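You operate a simulated robot arm through the tools that you are given. There is no shell and no other tool.

The job below is to be done with a simulated robot arm. You get a single attempt, and the scene is never put back.

Task
Fill the blue can in the blue slider with 100 ml of water.
Fine: set the black dial, orange switch on, slider in, green button once; then slider out and switch off. Where these are worked on the way, their far stop is far enough and under half their travel is too little: blue slider.

Only the result counts: the job must be done as asked and must still hold three seconds after the hand-in. Knocking over, shifting, dropping, spilling or breaking anything else fails it.

Robot
A 6-joint arm with a two-finger parallel gripper, fixed in place. Base frame: the origin is at the foot of the arm, x ahead of it, y to its left, z up; the work surface is at about z = 0. Units: mm, degrees, N and s.
With the tool pointing down near the work surface it reaches from about 180 to 460 mm from the base axis. Its first joint turns from -70.0 to 70.0 degrees. Payload 1.9 kg.
The TCP is the grasp point between the finger pads, 23 mm short of the fingertips. In the tool frame z runs along the fingers and y along their closing line. Largest opening 94 mm; finger width 38, thickness 10; the body of the gripper, 54 by 96 mm, starts 39 mm behind the TCP.
Orientation is that of the tool frame in the base frame, as [roll, pitch, yaw] about the fixed x, y, z axes, in that order (R = Rz(yaw) Ry(pitch) Rx(roll)). With the fingers straight down and closing along the base's y, the tool's x points along the base's -x, its y along +y and its z along -z.

Tools
- The arm moves only by the tool servo_tool. Its argument "plan" is a list of rows, each an object (a shift or turn left out is 0, a gripper value left out holds the last) with "delta_rot": the turn, a rotation vector about the tool's x, y, z in units of 5 degrees (1.0 is 5 degrees), a list of three; "dp": the shift along the tool's x, y, z in units of 40 mm (1.0 is 40 mm), a list of three; "gripper": the opening, from 0 (shut) to 1 (fully open). In form: [{"delta_rot": [ax, ay, az], "dp": [tx, ty, tz], "gripper": gripper}, ...]. A call has 1 to 20 rows; each row shifts and turns the commanded pose from where the row before left it, along the tool's axes as they then stand. A call with a number of a shift or a turn outside -1 to 1 is refused whole. Each row takes 0.2 s and may step no farther than 50 mm and 8.6 degrees from the row before; otherwise, or with a gripper value out of range, the whole call is refused. Where a pose cannot be reached the arm comes as near as it can. A force on the tool above 90 N (or 10 N above the force at the start of the call, whichever is more), or a blocked arm, ends the call early, and 0.2 s more pass. The fingers move at their own pace (about 108 mm/s each) and stop on an object; they squeeze with about 25 N. The grip force told is the motor's: it shows also when the fingers shut on nothing. Time passes only in rows, and 0.2 s behind the last, so rows that do not move let the fingers close. It gives the time, the measured TCP pose, the force on the tool (base axes), the opening and the grip force at its end, in the units of the frame above (readings bear some noise), with the torque about the TCP (base axes, N m) and any sound that the robot's microphone picked up.
- Cameras (640 x 400 px; columns grow to the right, rows downward): "scene" is fixed at [16.6, 290.5, 436.2]; the picture's right is [-0.98, -0.21, 0.00], its down [-0.10, 0.45, -0.89] and it looks along [0.19, -0.87, -0.46] (base axes); focal length 340 px, centre (320, 200). "wrist" rides on the gripper at [86, 16, -74] in the tool frame; the picture's right is [-0.18, 0.98, 0.00], its down [-0.58, -0.11, -0.81] and it looks along [-0.79, -0.15, 0.59] (tool axes); focal length 243 px, centre (320, 200). There is no depth. A picture from a camera that has moved, and an enlarged one, comes with that camera's place and axes in the base frame and with its lens.
- camera(camera): a new picture of that camera. No time passes.
- enlarge(camera, box): a new picture of the part [left, top, right, bottom] of that camera's present view, enlarged. No time passes.
- finish_job(): hands the job in; it is judged then, once.

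Nothing tells you positions but the pictures and the camera data. Unless the task says otherwise, let go and move clear before handing in.

The tools are called after "Emit:" by a JSON object that holds its "method" and its "body". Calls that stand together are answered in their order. servo_tool: Moves the arm, as the interface text tells. Its arguments: {"type":"object","properties":{"plan":{"type":"array","items":{"type":"object","properties":{"delta_rot":{"type":"array","items":{"type":"number"}},"dp":{"type":"array","items":{"type":"number"}},"gripper":{"type":"number"}}}}},"required":["plan"]} The other tools are called the same way: camera (camera) takes a picture; enlarge (camera, box) takes an enlarged picture of a part of a camera's view; finish_job () hands the job in.

At the start:

```text
time_s: 0.0
position: [257.2, -219.5, 297.6]
tool_rot: [180.0, 0.1, 179.9]
wrist_force: [0.2, 0.1, 0.1]
wrist_torque: [-0.01, -0.03, -0.02]
grip_width: 94.0
grip_force: 0.0
```

scene: 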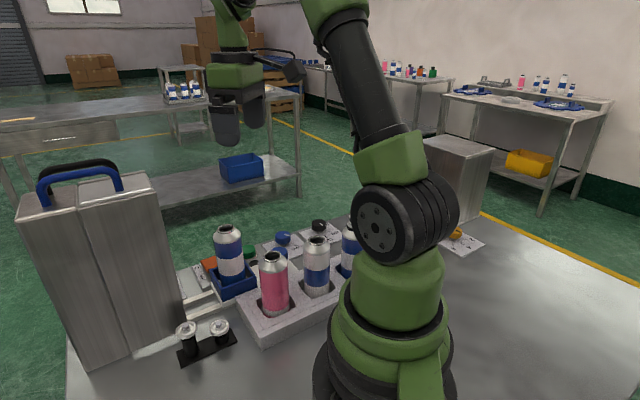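
wrist: 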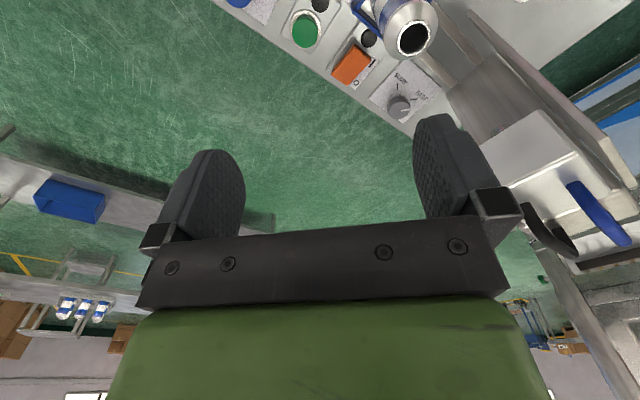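

I see a bench with a metal machine at the left of the scene picture, a blue slider holding a blue can, a control panel with knobs and buttons, and a rack of other cans. I will look closer before moving.

Emit:
{"method": "enlarge", "body": {"camera": "scene", "box": [160, 200, 380, 370]}}

Emit:
{"method": "enlarge", "body": {"camera": "wrist", "box": [220, 0, 480, 160]}}

Emit:
{"method": "enlarge", "body": {"camera": "scene", "box": [0, 140, 260, 380]}}

```text
2.35 times, centred on (270, 285) of scene
camera zoom: at [16.6, 290.5, 436.2], right [-0.98, -0.21, 0.0], down [-0.1, 0.45, -0.89], along [0.19, -0.87, -0.46], focal length 800 px, centre (438, 0)
```

zoom: 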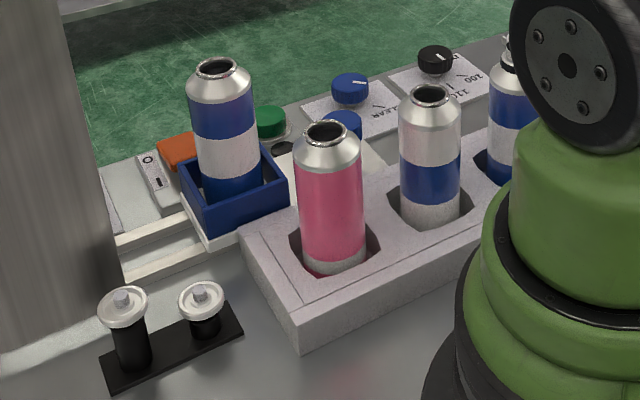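

```text
2.46 times, centred on (350, 80) of wrist
camera zoom: at [172.6, -202.8, 370.7], right [0.18, 0.98, 0.0], down [0.58, -0.11, 0.81], along [0.79, -0.15, -0.59], focal length 597 px, centre (246, 495)
```

zoom: 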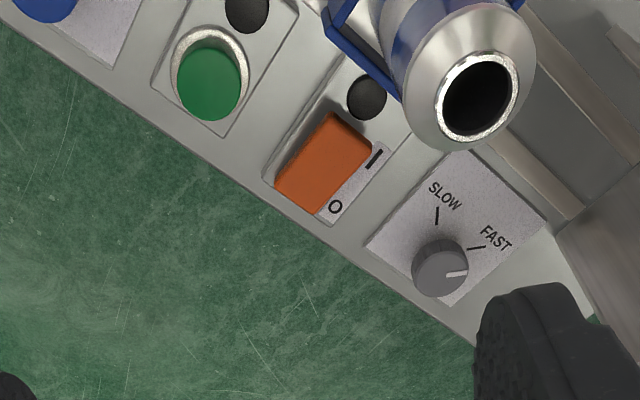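

```text
1.67 times, centred on (130, 260) of scene
camera zoom: at [16.6, 290.5, 436.2], right [-0.98, -0.21, 0.0], down [-0.1, 0.45, -0.89], along [0.19, -0.87, -0.46], focal length 566 px, centre (637, 100)
```

zoom: 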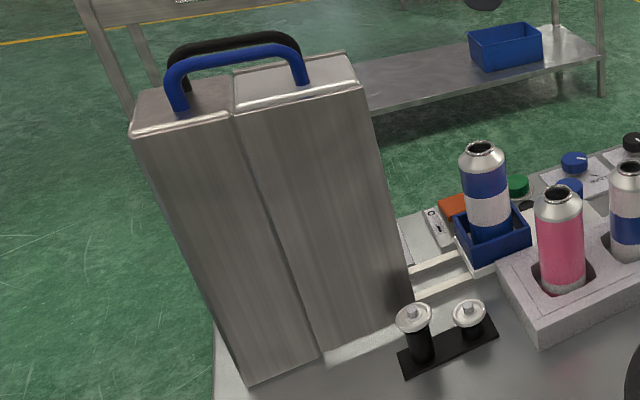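

The can in the slider stands at about (268,-140), top at z≈139. The control panel runs diagonally, with the green button near (284,-241), the orange switch near (337,-187) and the black dial near (160,-353). I'll move above the dial side for a better look.

Emit:
{"method": "servo_tool", "body": {"plan": [{"dp": [0.5, -0.5, 0.4]}, {"dp": [0.5, -0.5, 0.4]}, {"dp": [0.5, -0.5, 0.4]}, {"dp": [0.5, -0.5, 0.4]}, {"dp": [0.5, -0.5, 0.4]}]}}

Emit:
{"method": "camera", "body": {"camera": "wrist"}}

Emit:
{"method": "camera", "body": {"camera": "scene"}}

```text
time_s: 1.2
position: [156.3, -318.9, 217.2]
tool_rot: [180.0, 0.0, -179.9]
wrist_force: [-0.4, -0.8, 0.0]
wrist_torque: [0.04, -0.01, -0.03]
grip_width: 94.0
grip_force: 0.1
```

```text
taken
camera wrist: at [71.9, -302.7, 290.5], right [0.18, 0.98, 0.0], down [0.58, -0.11, 0.81], along [0.79, -0.15, -0.59], focal length 243 px, centre (320, 200)
```

wrist: 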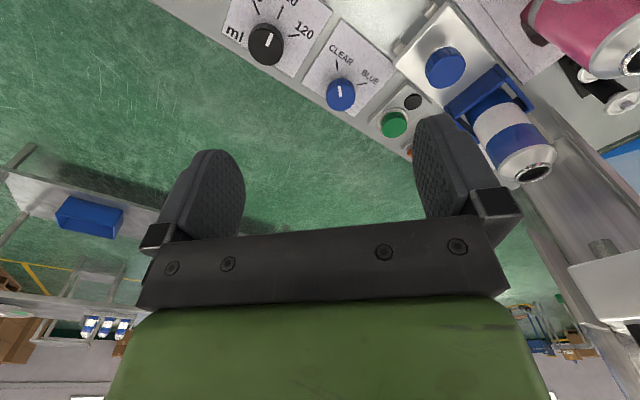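

```text
taken
```

scene: 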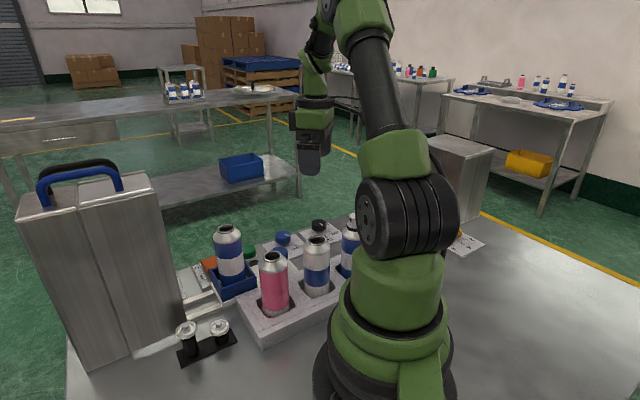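

Emit:
{"method": "enlarge", "body": {"camera": "wrist", "box": [200, 0, 400, 125]}}

Emit:
{"method": "enlarge", "body": {"camera": "wrist", "box": [360, 0, 640, 190]}}

```text
3.20 times, centred on (300, 62) of wrist
camera zoom: at [71.9, -302.7, 290.5], right [0.18, 0.98, 0.0], down [0.58, -0.11, 0.81], along [0.79, -0.15, -0.59], focal length 776 px, centre (384, 640)
```

zoom: 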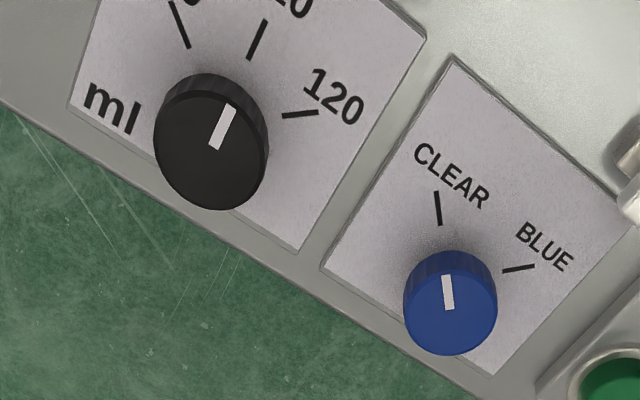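

```text
2.11 times, centred on (500, 95) of wrist
camera zoom: at [71.9, -302.7, 290.5], right [0.18, 0.98, 0.0], down [0.58, -0.11, 0.81], along [0.79, -0.15, -0.59], focal length 511 px, centre (-59, 421)
```

zoom: 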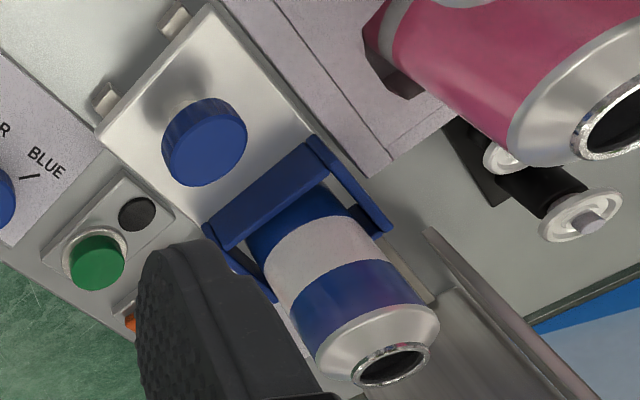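

The slider carries a blue mushroom knob on a plate behind the tray, which should serve to push and pull it. The dials read "ml ... 120" (black) and "CLEAR/BLUE" (blue). Next I lower over the black dial to read all of its marks.

Emit:
{"method": "servo_tool", "body": {"plan": [{"dp": [0.1, -0.2, 0.65]}, {"dp": [0.1, -0.2, 0.65]}, {"dp": [0.1, -0.2, 0.65]}, {"dp": [0.1, -0.2, 0.65]}]}}

Emit:
{"method": "camera", "body": {"camera": "wrist"}}

```text
time_s: 2.2
position: [144.1, -349.2, 112.3]
tool_rot: [-179.9, -0.1, 180.0]
wrist_force: [0.2, 0.9, -0.2]
wrist_torque: [-0.02, -0.01, 0.03]
grip_width: 94.0
grip_force: 0.0
out of reach, approached as far as the arm can: row 4
```

```text
taken
camera wrist: at [59.2, -333.1, 187.0], right [0.18, 0.98, 0.0], down [0.58, -0.11, 0.81], along [0.79, -0.15, -0.59], focal length 243 px, centre (320, 200)
```

wrist: 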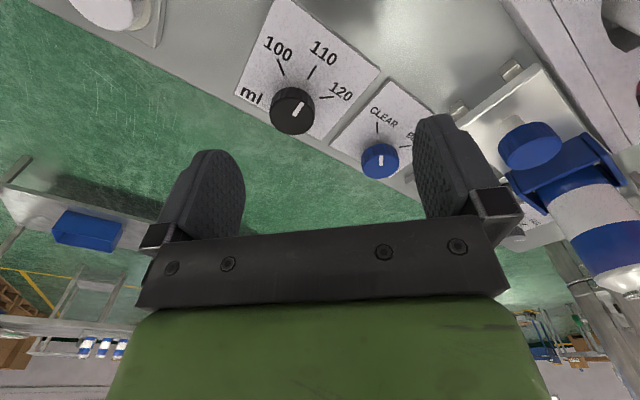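

Emit:
{"method": "enlarge", "body": {"camera": "wrist", "box": [220, 10, 420, 190]}}

Emit:
{"method": "enlarge", "body": {"camera": "wrist", "box": [420, 20, 640, 260]}}

```text
2.22 times, centred on (320, 100) of wrist
camera zoom: at [59.2, -333.1, 187.0], right [0.18, 0.98, 0.0], down [0.58, -0.11, 0.81], along [0.79, -0.15, -0.59], focal length 539 px, centre (320, 422)
```

zoom: 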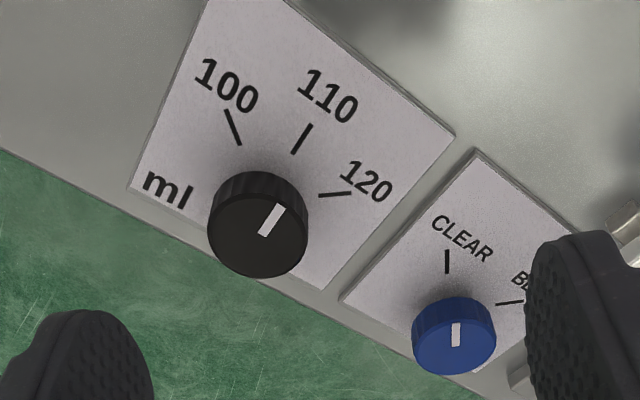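

```text
1.67 times, centred on (530, 140) of wrist
camera zoom: at [59.2, -333.1, 187.0], right [0.18, 0.98, 0.0], down [0.58, -0.11, 0.81], along [0.79, -0.15, -0.59], focal length 404 px, centre (-30, 300)
```

zoom: 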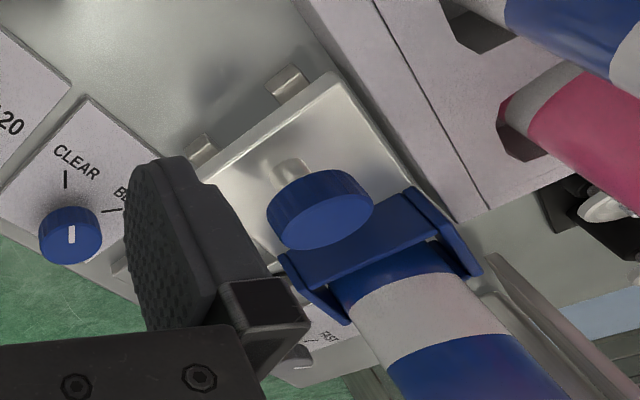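

The black dial is marked 100/110/120 and now points at 110, so it needs about 45° counterclockwise (seen from above) to reach 100. The knob is about 35 mm wide, centred near (166.6,-376) with its top at z≈19. I'll turn the gripper 45° first, hovering, so the finishing orientation stays comfortable.

Emit:
{"method": "servo_tool", "body": {"plan": [{"dp": [-0.5, -0.25, 0]}, {"delta_rot": [0, 0, 1]}, {"delta_rot": [0, 0, 1]}, {"delta_rot": [0, 0, 1]}, {"delta_rot": [0, 0, 1]}, {"delta_rot": [0, 0, 1]}, {"delta_rot": [0, 0, 1]}, {"delta_rot": [0, 0, 1]}, {"delta_rot": [0, 0, 1]}, {"delta_rot": [0, 0, 1]}]}}

Emit:
{"method": "camera", "body": {"camera": "wrist"}}

Emit:
{"method": "camera", "body": {"camera": "scene"}}

```text
time_s: 4.4
position: [165.6, -360.6, 112.9]
tool_rot: [180.0, 0.0, 134.9]
wrist_force: [-0.1, -0.2, -0.3]
wrist_torque: [0.03, -0.01, -0.03]
grip_width: 93.6
grip_force: 0.2
```

```text
taken
camera wrist: at [118.0, -286.9, 186.8], right [0.83, 0.56, 0.0], down [0.33, -0.49, 0.81], along [0.45, -0.67, -0.59], focal length 243 px, centre (320, 200)
```

wrist: 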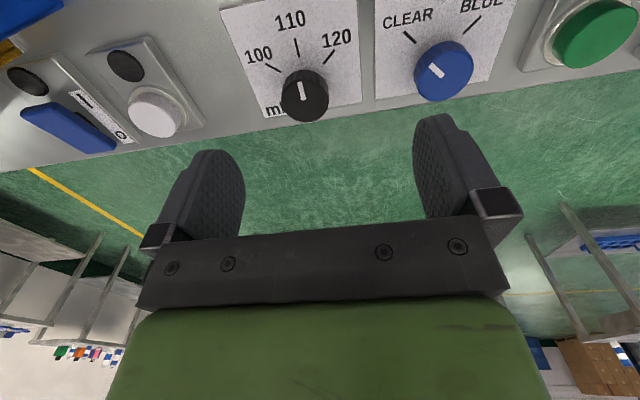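

```text
taken
```

scene: 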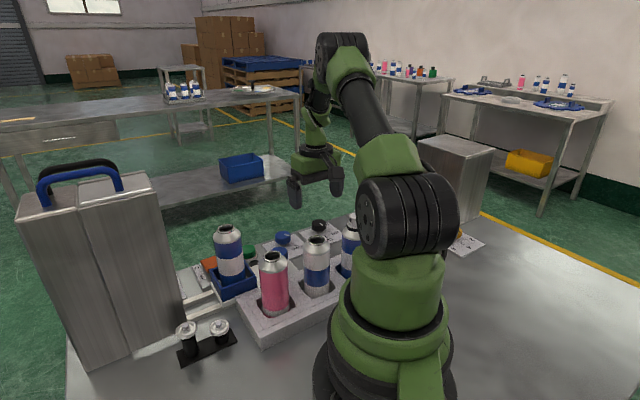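

Emit:
{"method": "enlarge", "body": {"camera": "wrist", "box": [220, 0, 400, 130]}}

```text
3.08 times, centred on (310, 65) of wrist
camera zoom: at [118.0, -286.9, 186.8], right [0.83, 0.56, 0.0], down [0.33, -0.49, 0.81], along [0.45, -0.67, -0.59], focal length 746 px, centre (351, 615)
```

zoom: 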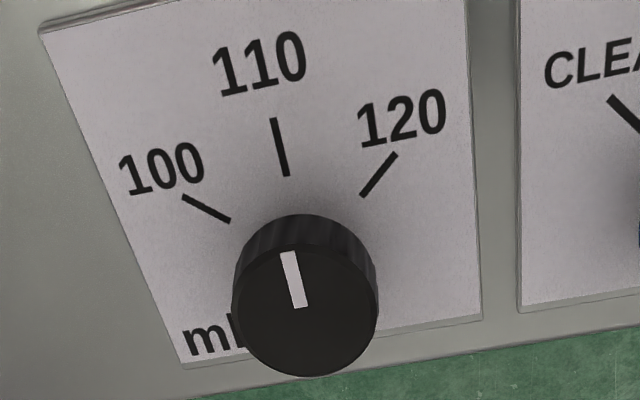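

The knob centre comes out near (166.5,-378) from this view too, pointer at 110. I'll move over it and come down partway, then check alignment.

Emit:
{"method": "servo_tool", "body": {"plan": [{"dp": [-0.162, -0.145, 0.54], "gripper": 0.7}, {"dp": [-0.162, -0.145, 0.54]}, {"dp": [0, 0, 0]}]}}

Emit:
{"method": "camera", "body": {"camera": "wrist"}}

Emit:
{"method": "camera", "body": {"camera": "scene"}}

```text
time_s: 5.2
position: [166.9, -376.7, 68.7]
tool_rot: [-180.0, 0.0, 135.1]
wrist_force: [0.1, -1.1, -0.5]
wrist_torque: [0.05, -0.01, 0.01]
grip_width: 65.6
grip_force: 0.1
```

```text
taken
camera wrist: at [119.7, -303.8, 142.9], right [0.82, 0.57, 0.0], down [0.33, -0.49, 0.81], along [0.46, -0.67, -0.59], focal length 243 px, centre (320, 200)
```

wrist: 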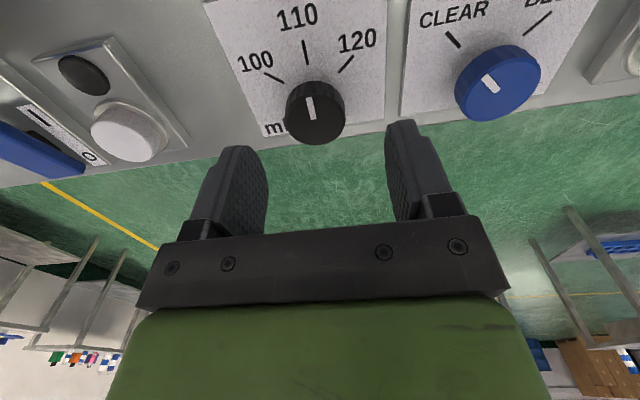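

```text
taken
```

scene: 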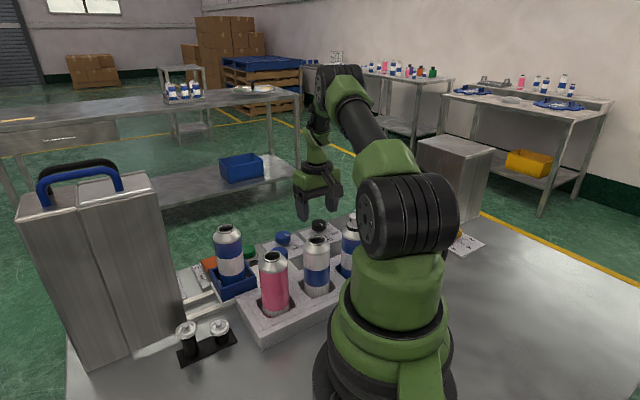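

Emit:
{"method": "enlarge", "body": {"camera": "wrist", "box": [240, 60, 400, 160]}}

```text
4.00 times, centred on (320, 110) of wrist
camera zoom: at [119.7, -303.8, 142.9], right [0.82, 0.57, 0.0], down [0.33, -0.49, 0.81], along [0.46, -0.67, -0.59], focal length 970 px, centre (320, 560)
```

zoom: 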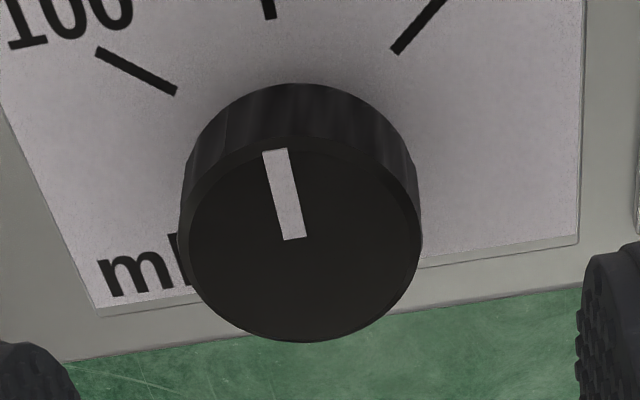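

The knob sits about 2 mm to the tool's -y side, so I'll correct for that, descend so the fingertips straddle it, and close.

Emit:
{"method": "servo_tool", "body": {"plan": [{"dp": [-0.03, -0.055, 0.3]}, {"dp": [0, 0, 0.3]}, {"dp": [0, 0, 0.28]}, {"dp": [0, 0, 0]}]}}

Emit:
{"method": "camera", "body": {"camera": "wrist"}}

```text
time_s: 6.2
position: [167.0, -379.2, 33.3]
tool_rot: [-179.9, 0.0, 135.0]
wrist_force: [-0.9, 0.0, 0.2]
wrist_torque: [-0.03, 0.03, -0.01]
grip_width: 66.0
grip_force: 0.2
```

```text
taken
camera wrist: at [117.0, -306.3, 107.5], right [0.82, 0.57, 0.0], down [0.33, -0.49, 0.81], along [0.46, -0.67, -0.59], focal length 243 px, centre (320, 200)
```

wrist: 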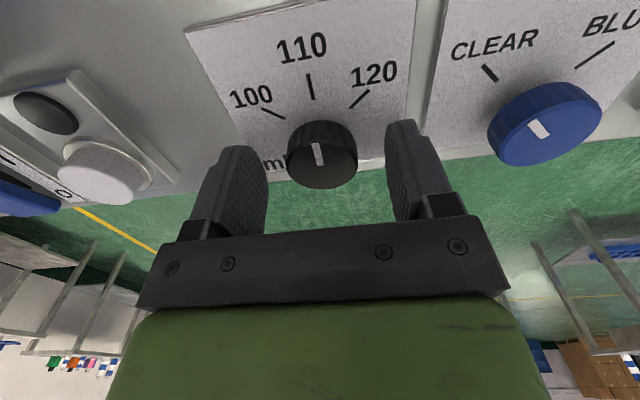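

The knob is centred between the fingers. I'll close on it.

Emit:
{"method": "servo_tool", "body": {"plan": [{"gripper": 0.0}, {"gripper": 0.0}, {"gripper": 0.0}]}}

Emit:
{"method": "enlarge", "body": {"camera": "wrist", "box": [220, 40, 420, 200]}}

```text
time_s: 7.0
position: [165.7, -379.1, 32.5]
tool_rot: [179.8, 0.0, 135.0]
wrist_force: [19.6, 18.6, 3.2]
wrist_torque: [-0.03, 0.07, -0.1]
grip_width: 33.2
grip_force: 45.1
```

```text
2.50 times, centred on (320, 120) of wrist
camera zoom: at [118.1, -305.4, 107.6], right [0.82, 0.57, 0.0], down [0.33, -0.49, 0.81], along [0.46, -0.66, -0.59], focal length 606 px, centre (320, 400)
```

zoom: 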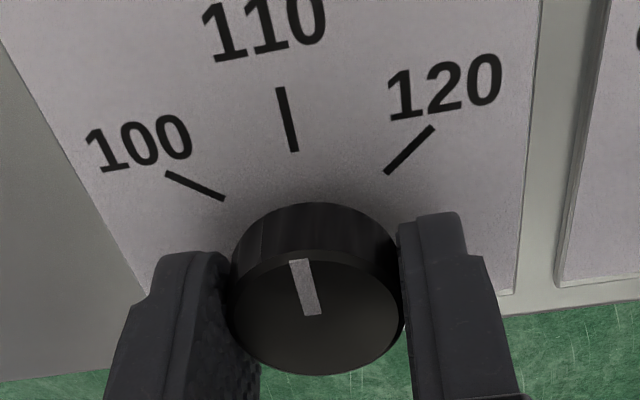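

The grip holds, but there is about 27 N sideways along the closing line, meaning I'm slightly off-centre. I'll shift a little toward the tool's +y and re-read.

Emit:
{"method": "servo_tool", "body": {"plan": [{"dp": [0, 0.025, 0]}, {"dp": [0, 0, 0]}]}}

```text
time_s: 7.6
position: [166.0, -378.2, 33.6]
tool_rot: [179.9, -0.1, 134.9]
wrist_force: [14.7, 15.2, -7.2]
wrist_torque: [0.0, -0.45, -0.1]
grip_width: 33.5
grip_force: 44.8
```

Emit:
{"method": "servo_tool", "body": {"plan": [{"dp": [0, 0.05, 0]}, {"dp": [0, 0, 0]}]}}

```text
time_s: 8.2
position: [165.1, -378.4, 33.4]
tool_rot: [-179.9, 0.0, 135.1]
wrist_force: [-4.3, -6.4, -24.0]
wrist_torque: [0.28, 0.05, 0.05]
grip_width: 32.8
grip_force: 44.9
```

Emit:
{"method": "servo_tool", "body": {"plan": [{"dp": [0, -0.015, 0.03]}, {"delta_rot": [0, 0, -1]}, {"delta_rot": [0, 0, -1]}, {"delta_rot": [0, 0, -1]}, {"dp": [0, 0, 0]}]}}

Emit:
{"method": "enlarge", "body": {"camera": "wrist", "box": [220, 40, 420, 200]}}

```text
time_s: 9.4
position: [167.0, -378.3, 32.1]
tool_rot: [179.9, 0.0, 150.1]
wrist_force: [-28.2, 6.1, 14.2]
wrist_torque: [0.24, 0.48, 0.0]
grip_width: 33.0
grip_force: 45.6
```

```text
2.50 times, centred on (320, 120) of wrist
camera zoom: at [102.6, -320.2, 107.1], right [0.65, 0.76, 0.0], down [0.45, -0.38, 0.81], along [0.61, -0.52, -0.59], focal length 606 px, centre (320, 400)
```

zoom: 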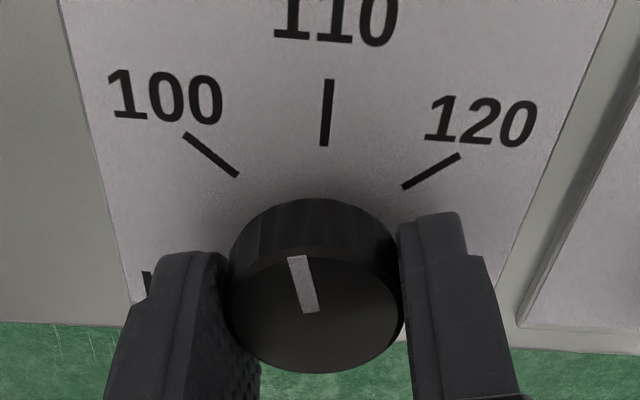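

The knob is turning with the gripper, 15° so far. I'll continue the remaining 30° while easing the sideways load.

Emit:
{"method": "servo_tool", "body": {"plan": [{"dp": [0.03, -0.01, -0.015], "delta_rot": [0, 0, -1]}, {"delta_rot": [0, 0, -1]}, {"delta_rot": [0, 0, -1]}, {"delta_rot": [0, 0, -1]}, {"delta_rot": [0, 0, -1]}, {"dp": [0, 0, 0]}]}}

Emit:
{"method": "enlarge", "body": {"camera": "wrist", "box": [220, 40, 420, 200]}}

```text
time_s: 10.8
position: [167.8, -375.8, 33.1]
tool_rot: [179.8, 0.1, 175.1]
wrist_force: [31.1, 19.4, -13.2]
wrist_torque: [-0.36, -0.28, -0.1]
grip_width: 33.0
grip_force: 45.4
```

```text
2.50 times, centred on (320, 120) of wrist
camera zoom: at [85.0, -352.2, 107.1], right [0.27, 0.96, 0.01], down [0.57, -0.16, 0.81], along [0.78, -0.21, -0.59], focal length 606 px, centre (320, 400)
```

zoom: 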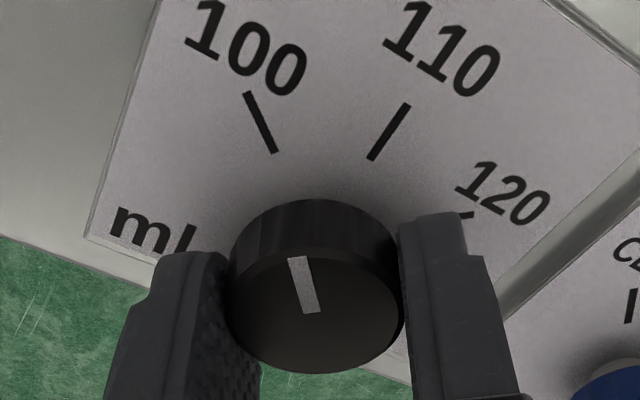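

Turned 40° so far; the pointer is about 5° short of the 100 mark. One more step plus load easing.

Emit:
{"method": "servo_tool", "body": {"plan": [{"dp": [-0.03, 0.03, 0.015], "delta_rot": [0, 0, -1]}, {"dp": [0, 0, 0]}, {"dp": [0, 0, 0]}]}}

Emit:
{"method": "enlarge", "body": {"camera": "wrist", "box": [220, 40, 420, 200]}}

```text
time_s: 11.6
position: [168.3, -374.7, 33.5]
tool_rot: [179.8, 0.1, 179.9]
wrist_force: [11.4, 38.0, 27.6]
wrist_torque: [0.15, -0.54, -0.18]
grip_width: 32.7
grip_force: 45.4
```

```text
2.50 times, centred on (320, 120) of wrist
camera zoom: at [83.4, -358.9, 107.1], right [0.19, 0.98, 0.0], down [0.58, -0.11, 0.81], along [0.79, -0.15, -0.59], focal length 606 px, centre (320, 400)
```

zoom: 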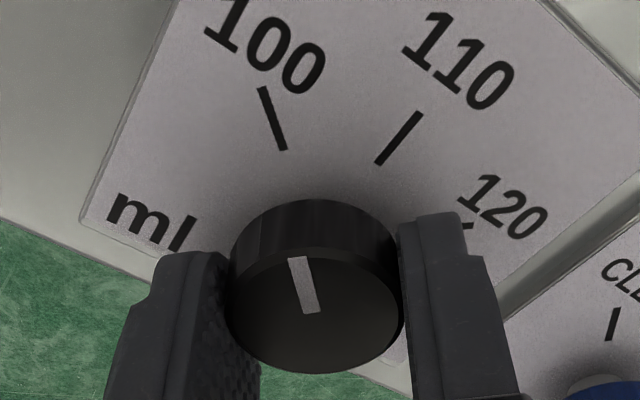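

The pointer now looks aligned with 100. I'll ease the load, open the fingers, rise and inspect from above.

Emit:
{"method": "servo_tool", "body": {"plan": [{"dp": [-0.01, 0.045, -0.02]}, {"dp": [0, 0, 0]}, {"gripper": 0.7}, {"gripper": 0.7}, {"dp": [0, 0, -0.6]}, {"dp": [0, 0, -0.6]}, {"dp": [0, 0, 0]}]}}

Emit:
{"method": "enlarge", "body": {"camera": "wrist", "box": [220, 20, 420, 160]}}

Emit:
{"method": "camera", "body": {"camera": "wrist"}}

```text
time_s: 13.2
position: [167.8, -374.7, 82.1]
tool_rot: [-179.9, 0.1, 180.0]
wrist_force: [-0.6, 0.3, 0.2]
wrist_torque: [0.02, -0.03, -0.01]
grip_width: 65.5
grip_force: 0.1
```

```text
2.86 times, centred on (320, 90) of wrist
camera zoom: at [82.9, -356.9, 156.2], right [0.18, 0.98, 0.0], down [0.58, -0.11, 0.81], along [0.79, -0.15, -0.59], focal length 693 px, centre (320, 514)
```

zoom: 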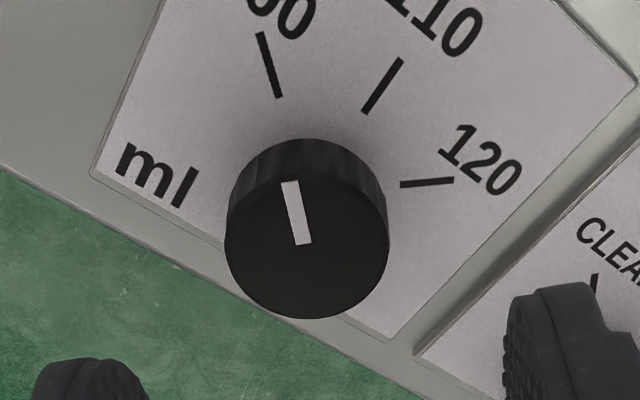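

```text
taken
camera wrist: at [82.9, -356.9, 156.2], right [0.18, 0.98, 0.0], down [0.58, -0.11, 0.81], along [0.79, -0.15, -0.59], focal length 243 px, centre (320, 200)
```

wrist: 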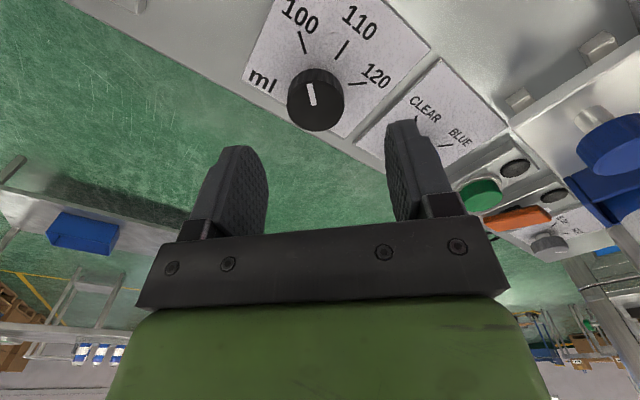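

The black dial now points at 100 within about a degree. Next is the orange rocker switch near (337,-187): I'll rise, travel along the panel, close the fingers and turn so the camera side stays away from the can.

Emit:
{"method": "servo_tool", "body": {"plan": [{"dp": [0, 0, -0.9], "gripper": 0.0}, {"dp": [-0.58, 0.64, -0.1]}, {"dp": [-0.58, 0.64, -0.1]}, {"dp": [-0.58, 0.64, 0]}, {"dp": [-0.58, 0.64, 0]}, {"dp": [-0.58, 0.64, 0]}, {"dp": [-0.58, 0.64, 0]}, {"delta_rot": [0, 0, -1]}, {"delta_rot": [0, 0, -1]}, {"delta_rot": [0, 0, -1]}, {"delta_rot": [0, 0, -1]}, {"delta_rot": [0, 0, -1]}, {"delta_rot": [0, 0, -1]}, {"delta_rot": [0, 0, -1]}, {"delta_rot": [0, 0, -1]}, {"delta_rot": [0, 0, -1]}]}}

Emit:
{"method": "camera", "body": {"camera": "wrist"}}

Emit:
{"method": "camera", "body": {"camera": "scene"}}

```text
time_s: 16.6
position: [306.7, -221.2, 125.8]
tool_rot: [180.0, 0.0, -135.0]
wrist_force: [0.5, 0.0, 0.0]
wrist_torque: [-0.02, 0.0, 0.0]
grip_width: 0.0
grip_force: 25.0
```

```text
taken
camera wrist: at [236.2, -270.2, 199.8], right [-0.57, 0.82, 0.0], down [0.49, 0.34, 0.81], along [0.66, 0.46, -0.59], focal length 243 px, centre (320, 200)
```

wrist: 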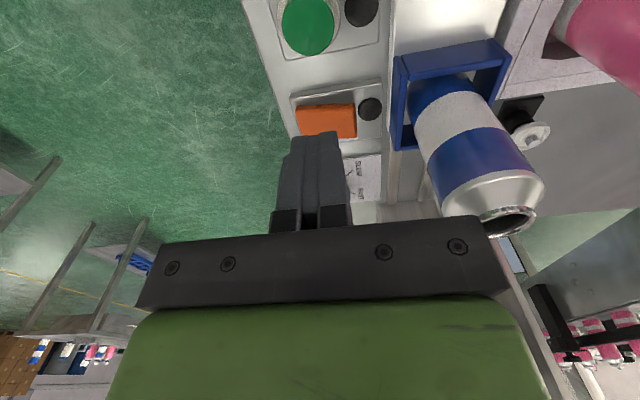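

```text
taken
```

scene: 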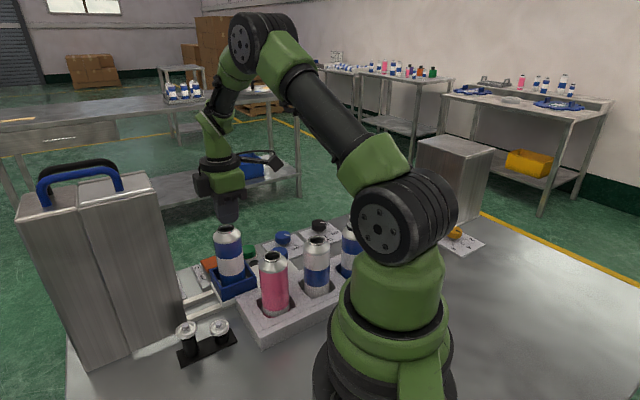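

Emit:
{"method": "enlarge", "body": {"camera": "wrist", "box": [260, 70, 420, 170]}}

Emit:
{"method": "enlarge", "body": {"camera": "wrist", "box": [240, 0, 560, 240]}}

```text
4.00 times, centred on (340, 120) of wrist
camera zoom: at [236.2, -270.2, 199.8], right [-0.57, 0.82, 0.0], down [0.49, 0.34, 0.81], along [0.66, 0.46, -0.59], focal length 970 px, centre (240, 520)
```

zoom: 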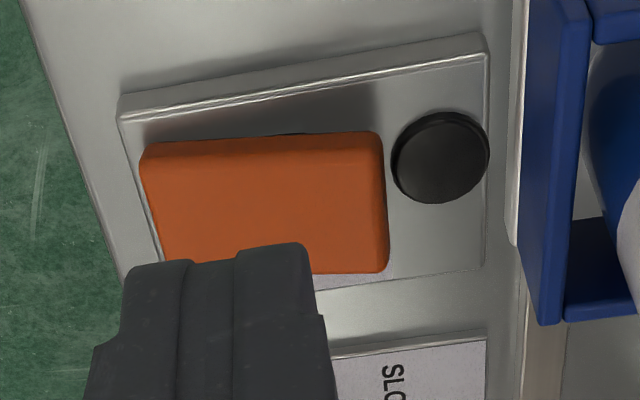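

```text
1.67 times, centred on (400, 120) of wrist
camera zoom: at [236.2, -270.2, 199.8], right [-0.57, 0.82, 0.0], down [0.49, 0.34, 0.81], along [0.66, 0.46, -0.59], focal length 404 px, centre (187, 333)
```

zoom: 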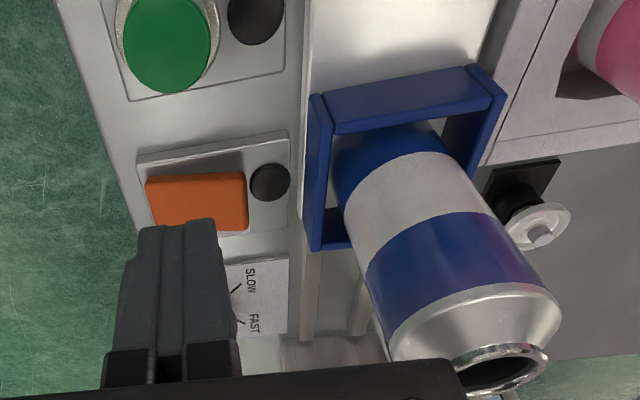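

The rocker is about 50 mm long: its I end, near (320,-175), stands high (z≈28), and its O end is low, so it is off. I'll approach with the tool tilted about 25° so the gripper body leans away from the can, and press on the I end.

Emit:
{"method": "servo_tool", "body": {"plan": [{"dp": [-0.53, 0.155, 0.13]}, {"dp": [-0.53, 0.155, 0.13]}, {"delta_rot": [-1, 0, 0]}, {"delta_rot": [-1, 0, 0]}, {"delta_rot": [-1, 0, 0]}, {"delta_rot": [-1, 0, 0]}, {"delta_rot": [-1, 0, 0]}, {"dp": [0, 0, 0]}]}}

Emit:
{"method": "camera", "body": {"camera": "wrist"}}

Emit:
{"method": "camera", "body": {"camera": "scene"}}

```text
time_s: 18.4
position: [327.9, -182.6, 115.8]
tool_rot: [155.0, 0.0, -134.9]
wrist_force: [0.5, -0.3, 0.2]
wrist_torque: [0.01, 0.03, -0.02]
grip_width: 0.0
grip_force: 25.1
```

```text
taken
camera wrist: at [280.8, -255.0, 189.7], right [-0.5, 0.76, 0.42], down [0.72, 0.1, 0.68], along [0.48, 0.64, -0.6], focal length 243 px, centre (320, 200)
```

wrist: 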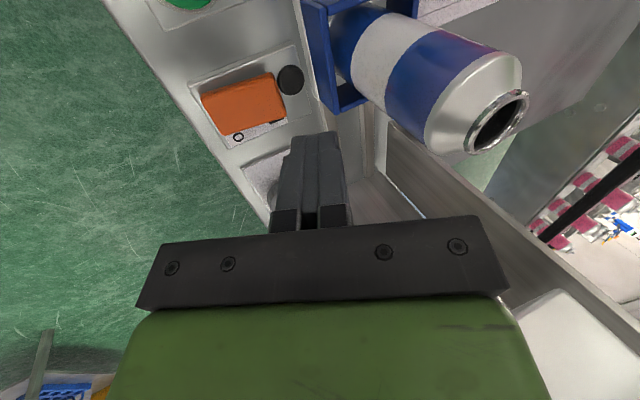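

```text
taken
```

scene: 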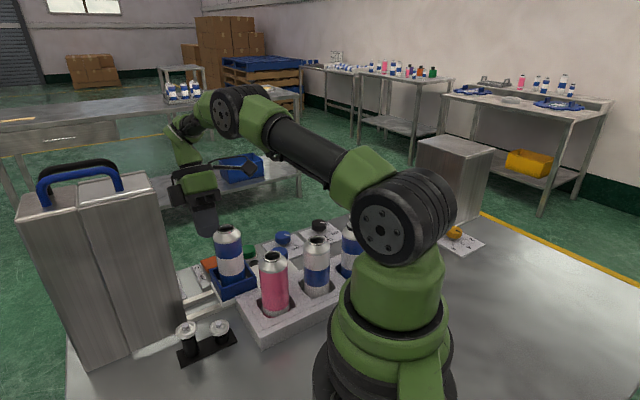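

Emit:
{"method": "enlarge", "body": {"camera": "wrist", "box": [180, 40, 380, 200]}}

Emit:
{"method": "enlarge", "body": {"camera": "scene", "box": [170, 170, 270, 310]}}

```text
2.50 times, centred on (280, 120) of wrist
camera zoom: at [280.8, -255.0, 189.7], right [-0.5, 0.76, 0.42], down [0.72, 0.1, 0.68], along [0.48, 0.64, -0.6], focal length 606 px, centre (420, 400)
```

zoom: 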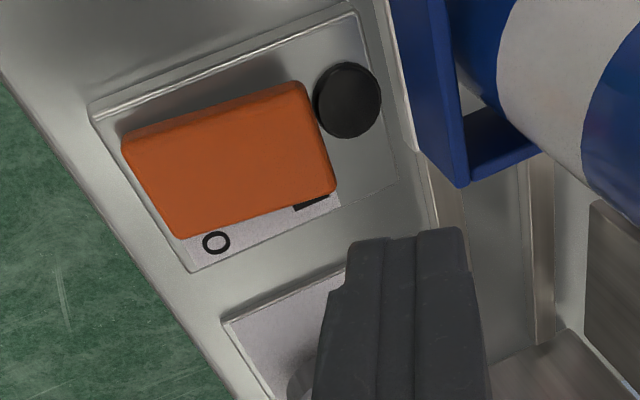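

```text
2.86 times, centred on (220, 240) of scene
camera zoom: at [16.6, 290.5, 436.2], right [-0.98, -0.21, 0.0], down [-0.1, 0.45, -0.89], along [0.19, -0.87, -0.46], focal length 971 px, centre (606, 86)
```

zoom: 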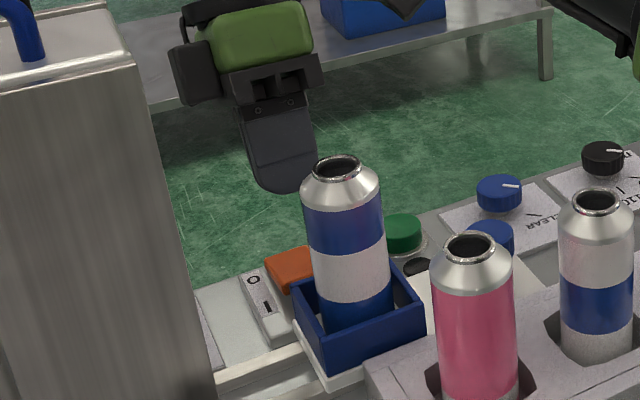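

Emit:
{"method": "enlarge", "body": {"camera": "scene", "box": [190, 240, 240, 290]}}

Emit:
{"method": "enlarge", "body": {"camera": "wrist", "box": [190, 55, 310, 145]}}

```text
8.00 times, centred on (215, 265) of scene
camera zoom: at [16.6, 290.5, 436.2], right [-0.98, -0.21, 0.0], down [-0.1, 0.45, -0.89], along [0.19, -0.87, -0.46], focal length 2719 px, centre (1160, -320)
```

zoom: 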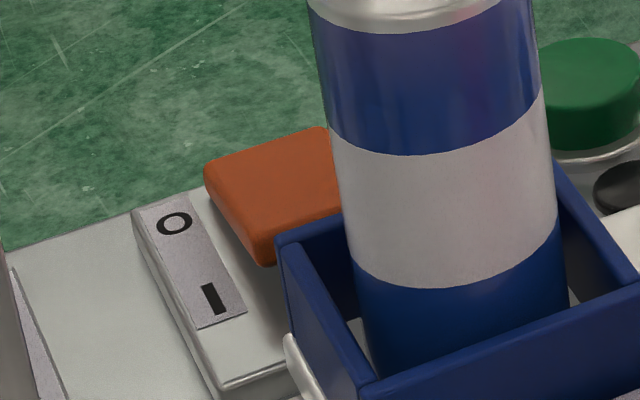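

```text
4.44 times, centred on (250, 100) of wrist
camera zoom: at [280.8, -255.0, 189.7], right [-0.5, 0.76, 0.42], down [0.72, 0.1, 0.68], along [0.48, 0.64, -0.6], focal length 1078 px, centre (631, 644)
```

zoom: 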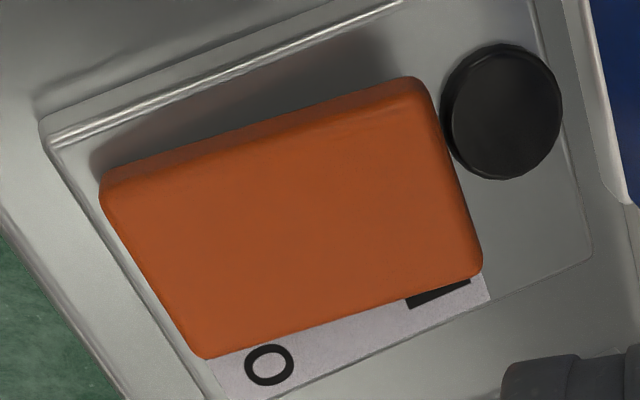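

The label occlusion confirms the I end is raised, so the switch is off. Contact point is set; I'll lower to just above the rocker.

Emit:
{"method": "servo_tool", "body": {"plan": [{"dp": [-0.02, -0.211, 0.453]}, {"dp": [0, -0.211, 0.453]}, {"dp": [0, -0.211, 0.453]}, {"dp": [0, 0, 0]}]}}

Emit:
{"method": "camera", "body": {"camera": "wrist"}}

Emit:
{"method": "enlarge", "body": {"camera": "scene", "box": [170, 150, 290, 310]}}

```text
time_s: 19.4
position: [329.0, -182.4, 56.0]
tool_rot: [155.0, -0.1, -135.0]
wrist_force: [0.3, -0.5, -0.5]
wrist_torque: [0.0, 0.03, 0.01]
grip_width: 0.0
grip_force: 24.7
```

```text
taken
camera wrist: at [281.6, -254.9, 128.9], right [-0.5, 0.76, 0.41], down [0.72, 0.1, 0.69], along [0.48, 0.64, -0.6], focal length 243 px, centre (320, 200)
```

wrist: 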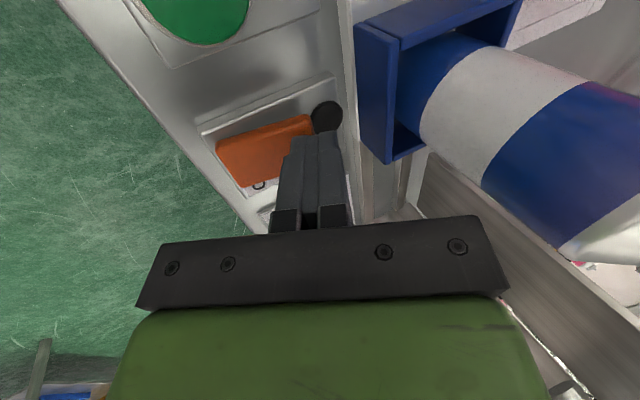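

```text
2.50 times, centred on (230, 230) of scene
camera zoom: at [16.6, 290.5, 436.2], right [-0.98, -0.21, 0.0], down [-0.1, 0.45, -0.89], along [0.19, -0.87, -0.46], focal length 850 px, centre (545, 125)
```

zoom: 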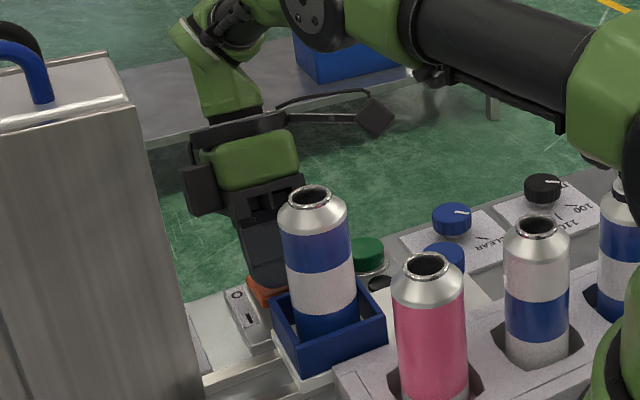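

Fingertips are just above the raised end. Pressing down in small steps while watching force and sound.

Emit:
{"method": "servo_tool", "body": {"plan": [{"dp": [0, -0.0423, 0.0906]}, {"dp": [0, -0.0423, 0.0906]}, {"dp": [0, -0.0423, 0.0906]}]}}

```text
time_s: 20.2
position: [328.2, -181.0, 45.7]
tool_rot: [155.0, 0.0, -135.1]
wrist_force: [-12.4, 2.6, 32.8]
wrist_torque: [0.1, 0.37, 0.04]
grip_width: 0.0
grip_force: 25.2
```

Emit:
{"method": "servo_tool", "body": {"plan": [{"dp": [0, -0.0423, 0.0906]}, {"dp": [0, -0.0212, 0.0453]}, {"dp": [0, 0, 0]}]}}

Emit:
{"method": "camera", "body": {"camera": "wrist"}}

```text
time_s: 20.6
position: [328.8, -181.0, 46.0]
tool_rot: [154.9, 0.0, -135.4]
wrist_force: [-10.7, 3.7, 20.5]
wrist_torque: [0.17, 0.28, 0.05]
grip_width: 0.0
grip_force: 25.3
stopped in row 2: the force on the tool passed its limit at 102 N (the readings are from after the stop); the commanded pose is now the measured one
```

```text
taken
camera wrist: at [281.4, -253.9, 119.6], right [-0.49, 0.76, 0.42], down [0.72, 0.09, 0.68], along [0.48, 0.64, -0.6], focal length 243 px, centre (320, 200)
```

wrist: 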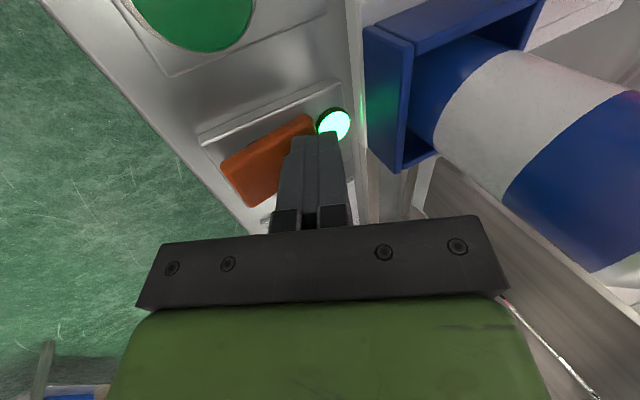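

The lamp beside the switch has lit green, so the switch is on. I'll retract straight up and look.

Emit:
{"method": "servo_tool", "body": {"plan": [{"dp": [0, 0.211, -0.453]}, {"dp": [0, 0.211, -0.453]}, {"dp": [0, 0.211, -0.453]}, {"dp": [0, 0.211, -0.453]}, {"dp": [0, 0, 0]}]}}

Emit:
{"method": "camera", "body": {"camera": "wrist"}}

Emit:
{"method": "enlarge", "body": {"camera": "scene", "box": [170, 150, 390, 310]}}

```text
time_s: 21.8
position: [330.2, -183.2, 126.3]
tool_rot: [154.9, 0.0, -135.4]
wrist_force: [0.3, 0.2, 0.0]
wrist_torque: [0.0, -0.03, -0.02]
grip_width: 0.0
grip_force: 24.5
```

```text
taken
camera wrist: at [281.5, -254.5, 199.8], right [-0.49, 0.76, 0.42], down [0.72, 0.09, 0.68], along [0.48, 0.64, -0.6], focal length 243 px, centre (320, 200)
```

wrist: 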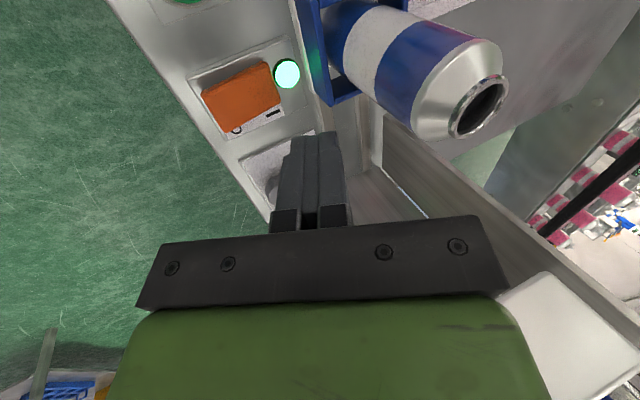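

```text
2.50 times, centred on (280, 230) of scene
camera zoom: at [16.6, 290.5, 436.2], right [-0.98, -0.21, 0.0], down [-0.1, 0.45, -0.89], along [0.19, -0.87, -0.46], focal length 850 px, centre (420, 125)
```

zoom: 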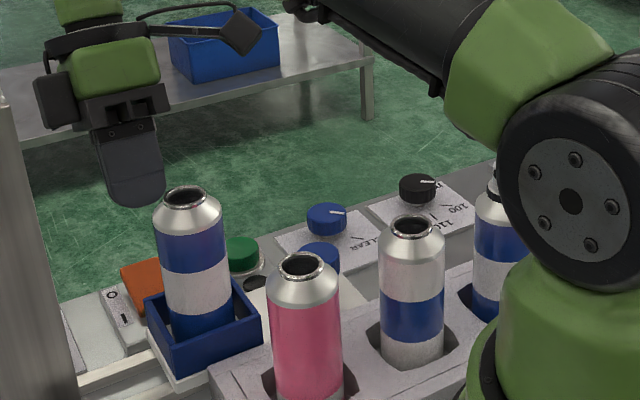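

The switch is on and its lamp stays lit. Now the slider: its blue knob is about at (206,-203), top near z≈50, about 88 mm behind the can along the slide axis. I'll straighten the tool, rise above can height, and move over the knob.

Emit:
{"method": "servo_tool", "body": {"plan": [{"delta_rot": [1, 0, 0]}, {"delta_rot": [1, 0, 0]}, {"delta_rot": [1, 0, 0]}, {"delta_rot": [1, 0, 0]}, {"delta_rot": [1, 0, 0]}, {"dp": [0, 0, -0.6]}, {"dp": [0, 0, -0.6]}, {"dp": [0.636, 0.46, 0]}, {"dp": [0.636, 0.46, 0]}, {"dp": [0.636, 0.46, 0]}, {"dp": [0.636, 0.46, 0]}, {"dp": [0, 0, 0], "gripper": 0.85}, {"dp": [0, 0, 0.8]}, {"dp": [0, 0, 0]}]}}

Emit:
{"method": "camera", "body": {"camera": "wrist"}}

Emit:
{"method": "camera", "body": {"camera": "scene"}}

```text
time_s: 24.8
position: [204.0, -199.4, 140.0]
tool_rot: [179.8, -0.1, -135.5]
wrist_force: [-0.6, 0.3, -0.2]
wrist_torque: [0.05, -0.03, 0.01]
grip_width: 79.9
grip_force: 0.0
```

```text
taken
camera wrist: at [133.2, -248.2, 214.1], right [-0.56, 0.83, 0.0], down [0.49, 0.33, 0.81], along [0.67, 0.45, -0.59], focal length 243 px, centre (320, 200)
```

wrist: 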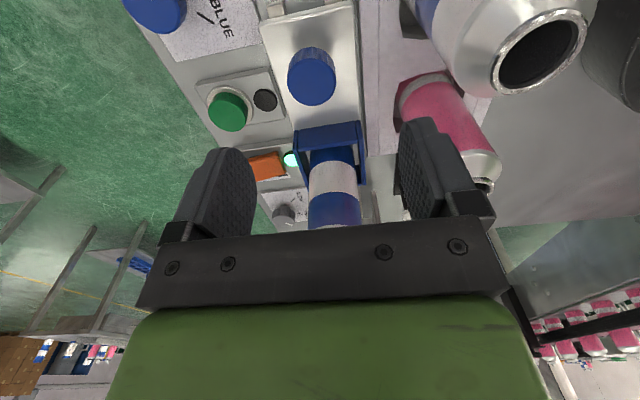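

```text
taken
```

scene: 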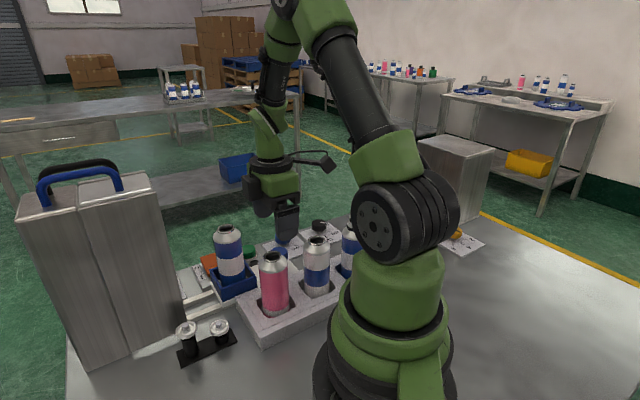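

Emit:
{"method": "enlarge", "body": {"camera": "wrist", "box": [240, 20, 400, 140]}}

```text
3.33 times, centred on (320, 80) of wrist
camera zoom: at [133.2, -248.2, 214.1], right [-0.56, 0.83, 0.0], down [0.49, 0.33, 0.81], along [0.67, 0.45, -0.59], focal length 809 px, centre (320, 600)
```

zoom: 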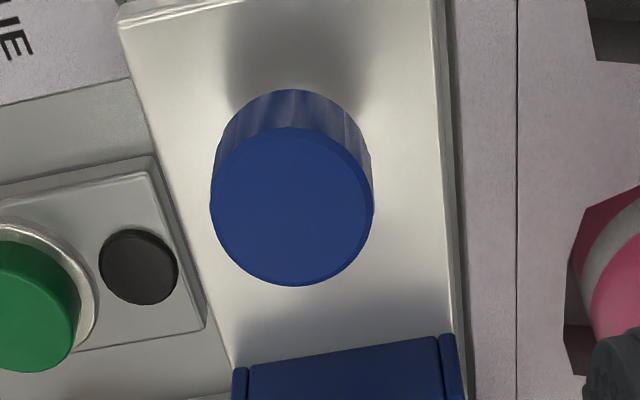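

The knob is about 32 mm wide, top at z≈55, offset about 6 mm to the tool's -y. The rack's edge is about 50 mm to the side, so I'll narrow the opening, centre, and come down in stages.

Emit:
{"method": "servo_tool", "body": {"plan": [{"dp": [0.068, -0.145, 0], "gripper": 0.58}, {"dp": [0, 0, 0.7]}, {"dp": [0, 0, 0.7]}, {"dp": [0, 0, 0]}]}}

Emit:
{"method": "camera", "body": {"camera": "wrist"}}

Emit:
{"method": "enlarge", "body": {"camera": "scene", "box": [200, 180, 380, 310]}}

```text
time_s: 25.8
position: [206.6, -208.2, 83.1]
tool_rot: [179.9, -0.1, -135.4]
wrist_force: [1.0, -0.6, 0.4]
wrist_torque: [-0.02, -0.01, -0.03]
grip_width: 54.3
grip_force: 0.0
```

```text
taken
camera wrist: at [135.7, -255.7, 157.1], right [-0.56, 0.83, 0.0], down [0.49, 0.33, 0.81], along [0.67, 0.45, -0.59], focal length 243 px, centre (320, 200)
```

wrist: 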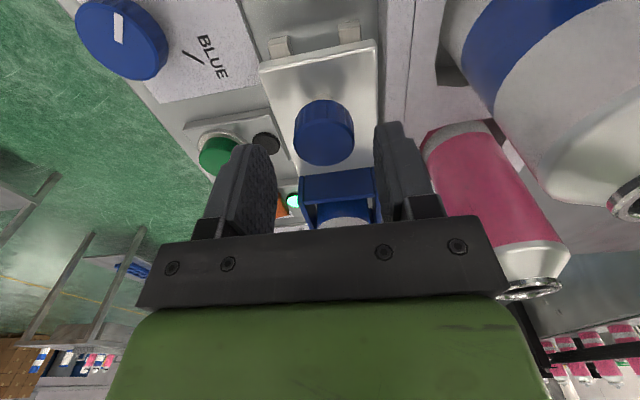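

```text
3.08 times, centred on (290, 245) of scene
camera zoom: at [16.6, 290.5, 436.2], right [-0.98, -0.21, 0.0], down [-0.1, 0.45, -0.89], along [0.19, -0.87, -0.46], focal length 1046 px, centre (412, 62)
```

zoom: 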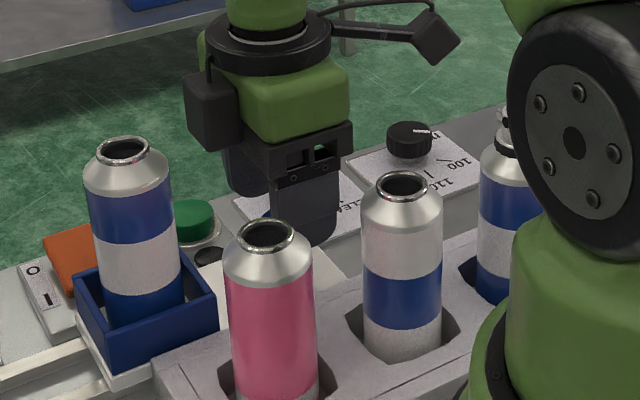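

Emit:
{"method": "enlarge", "body": {"camera": "wrist", "box": [220, 20, 420, 220]}}

```text
2.00 times, centred on (320, 120) of wrist
camera zoom: at [135.7, -255.7, 157.1], right [-0.56, 0.83, 0.0], down [0.49, 0.33, 0.81], along [0.67, 0.45, -0.59], focal length 485 px, centre (320, 360)
```

zoom: 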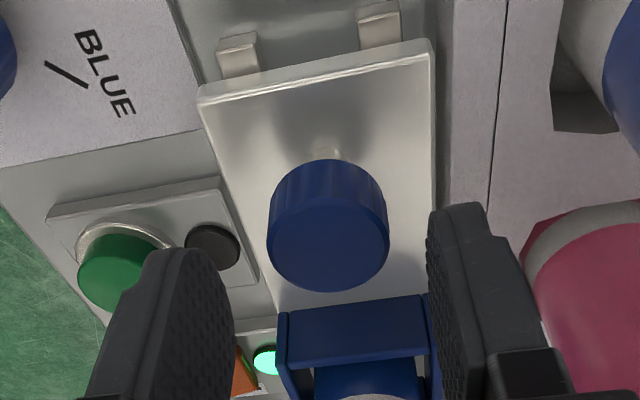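

Emit:
{"method": "servo_tool", "body": {"plan": [{"dp": [0, 0.05, 0.35]}, {"dp": [0, 0, 0.42]}, {"dp": [0, 0, 0]}]}}

Emit:
{"method": "enlarge", "body": {"camera": "wrist", "box": [220, 20, 420, 220]}}

```text
time_s: 26.6
position: [206.4, -205.4, 51.5]
tool_rot: [180.0, -0.1, -135.4]
wrist_force: [-0.6, -0.6, -0.2]
wrist_torque: [0.02, -0.01, -0.02]
grip_width: 54.5
grip_force: 0.0
```

```text
2.00 times, centred on (320, 120) of wrist
camera zoom: at [135.4, -253.6, 126.4], right [-0.56, 0.83, 0.0], down [0.49, 0.33, 0.81], along [0.67, 0.45, -0.59], focal length 485 px, centre (320, 360)
```

zoom: 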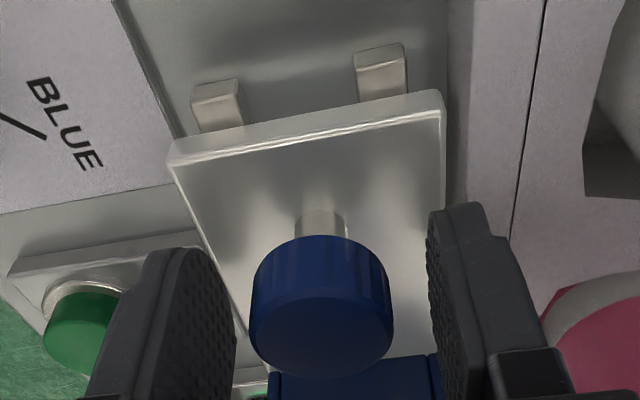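

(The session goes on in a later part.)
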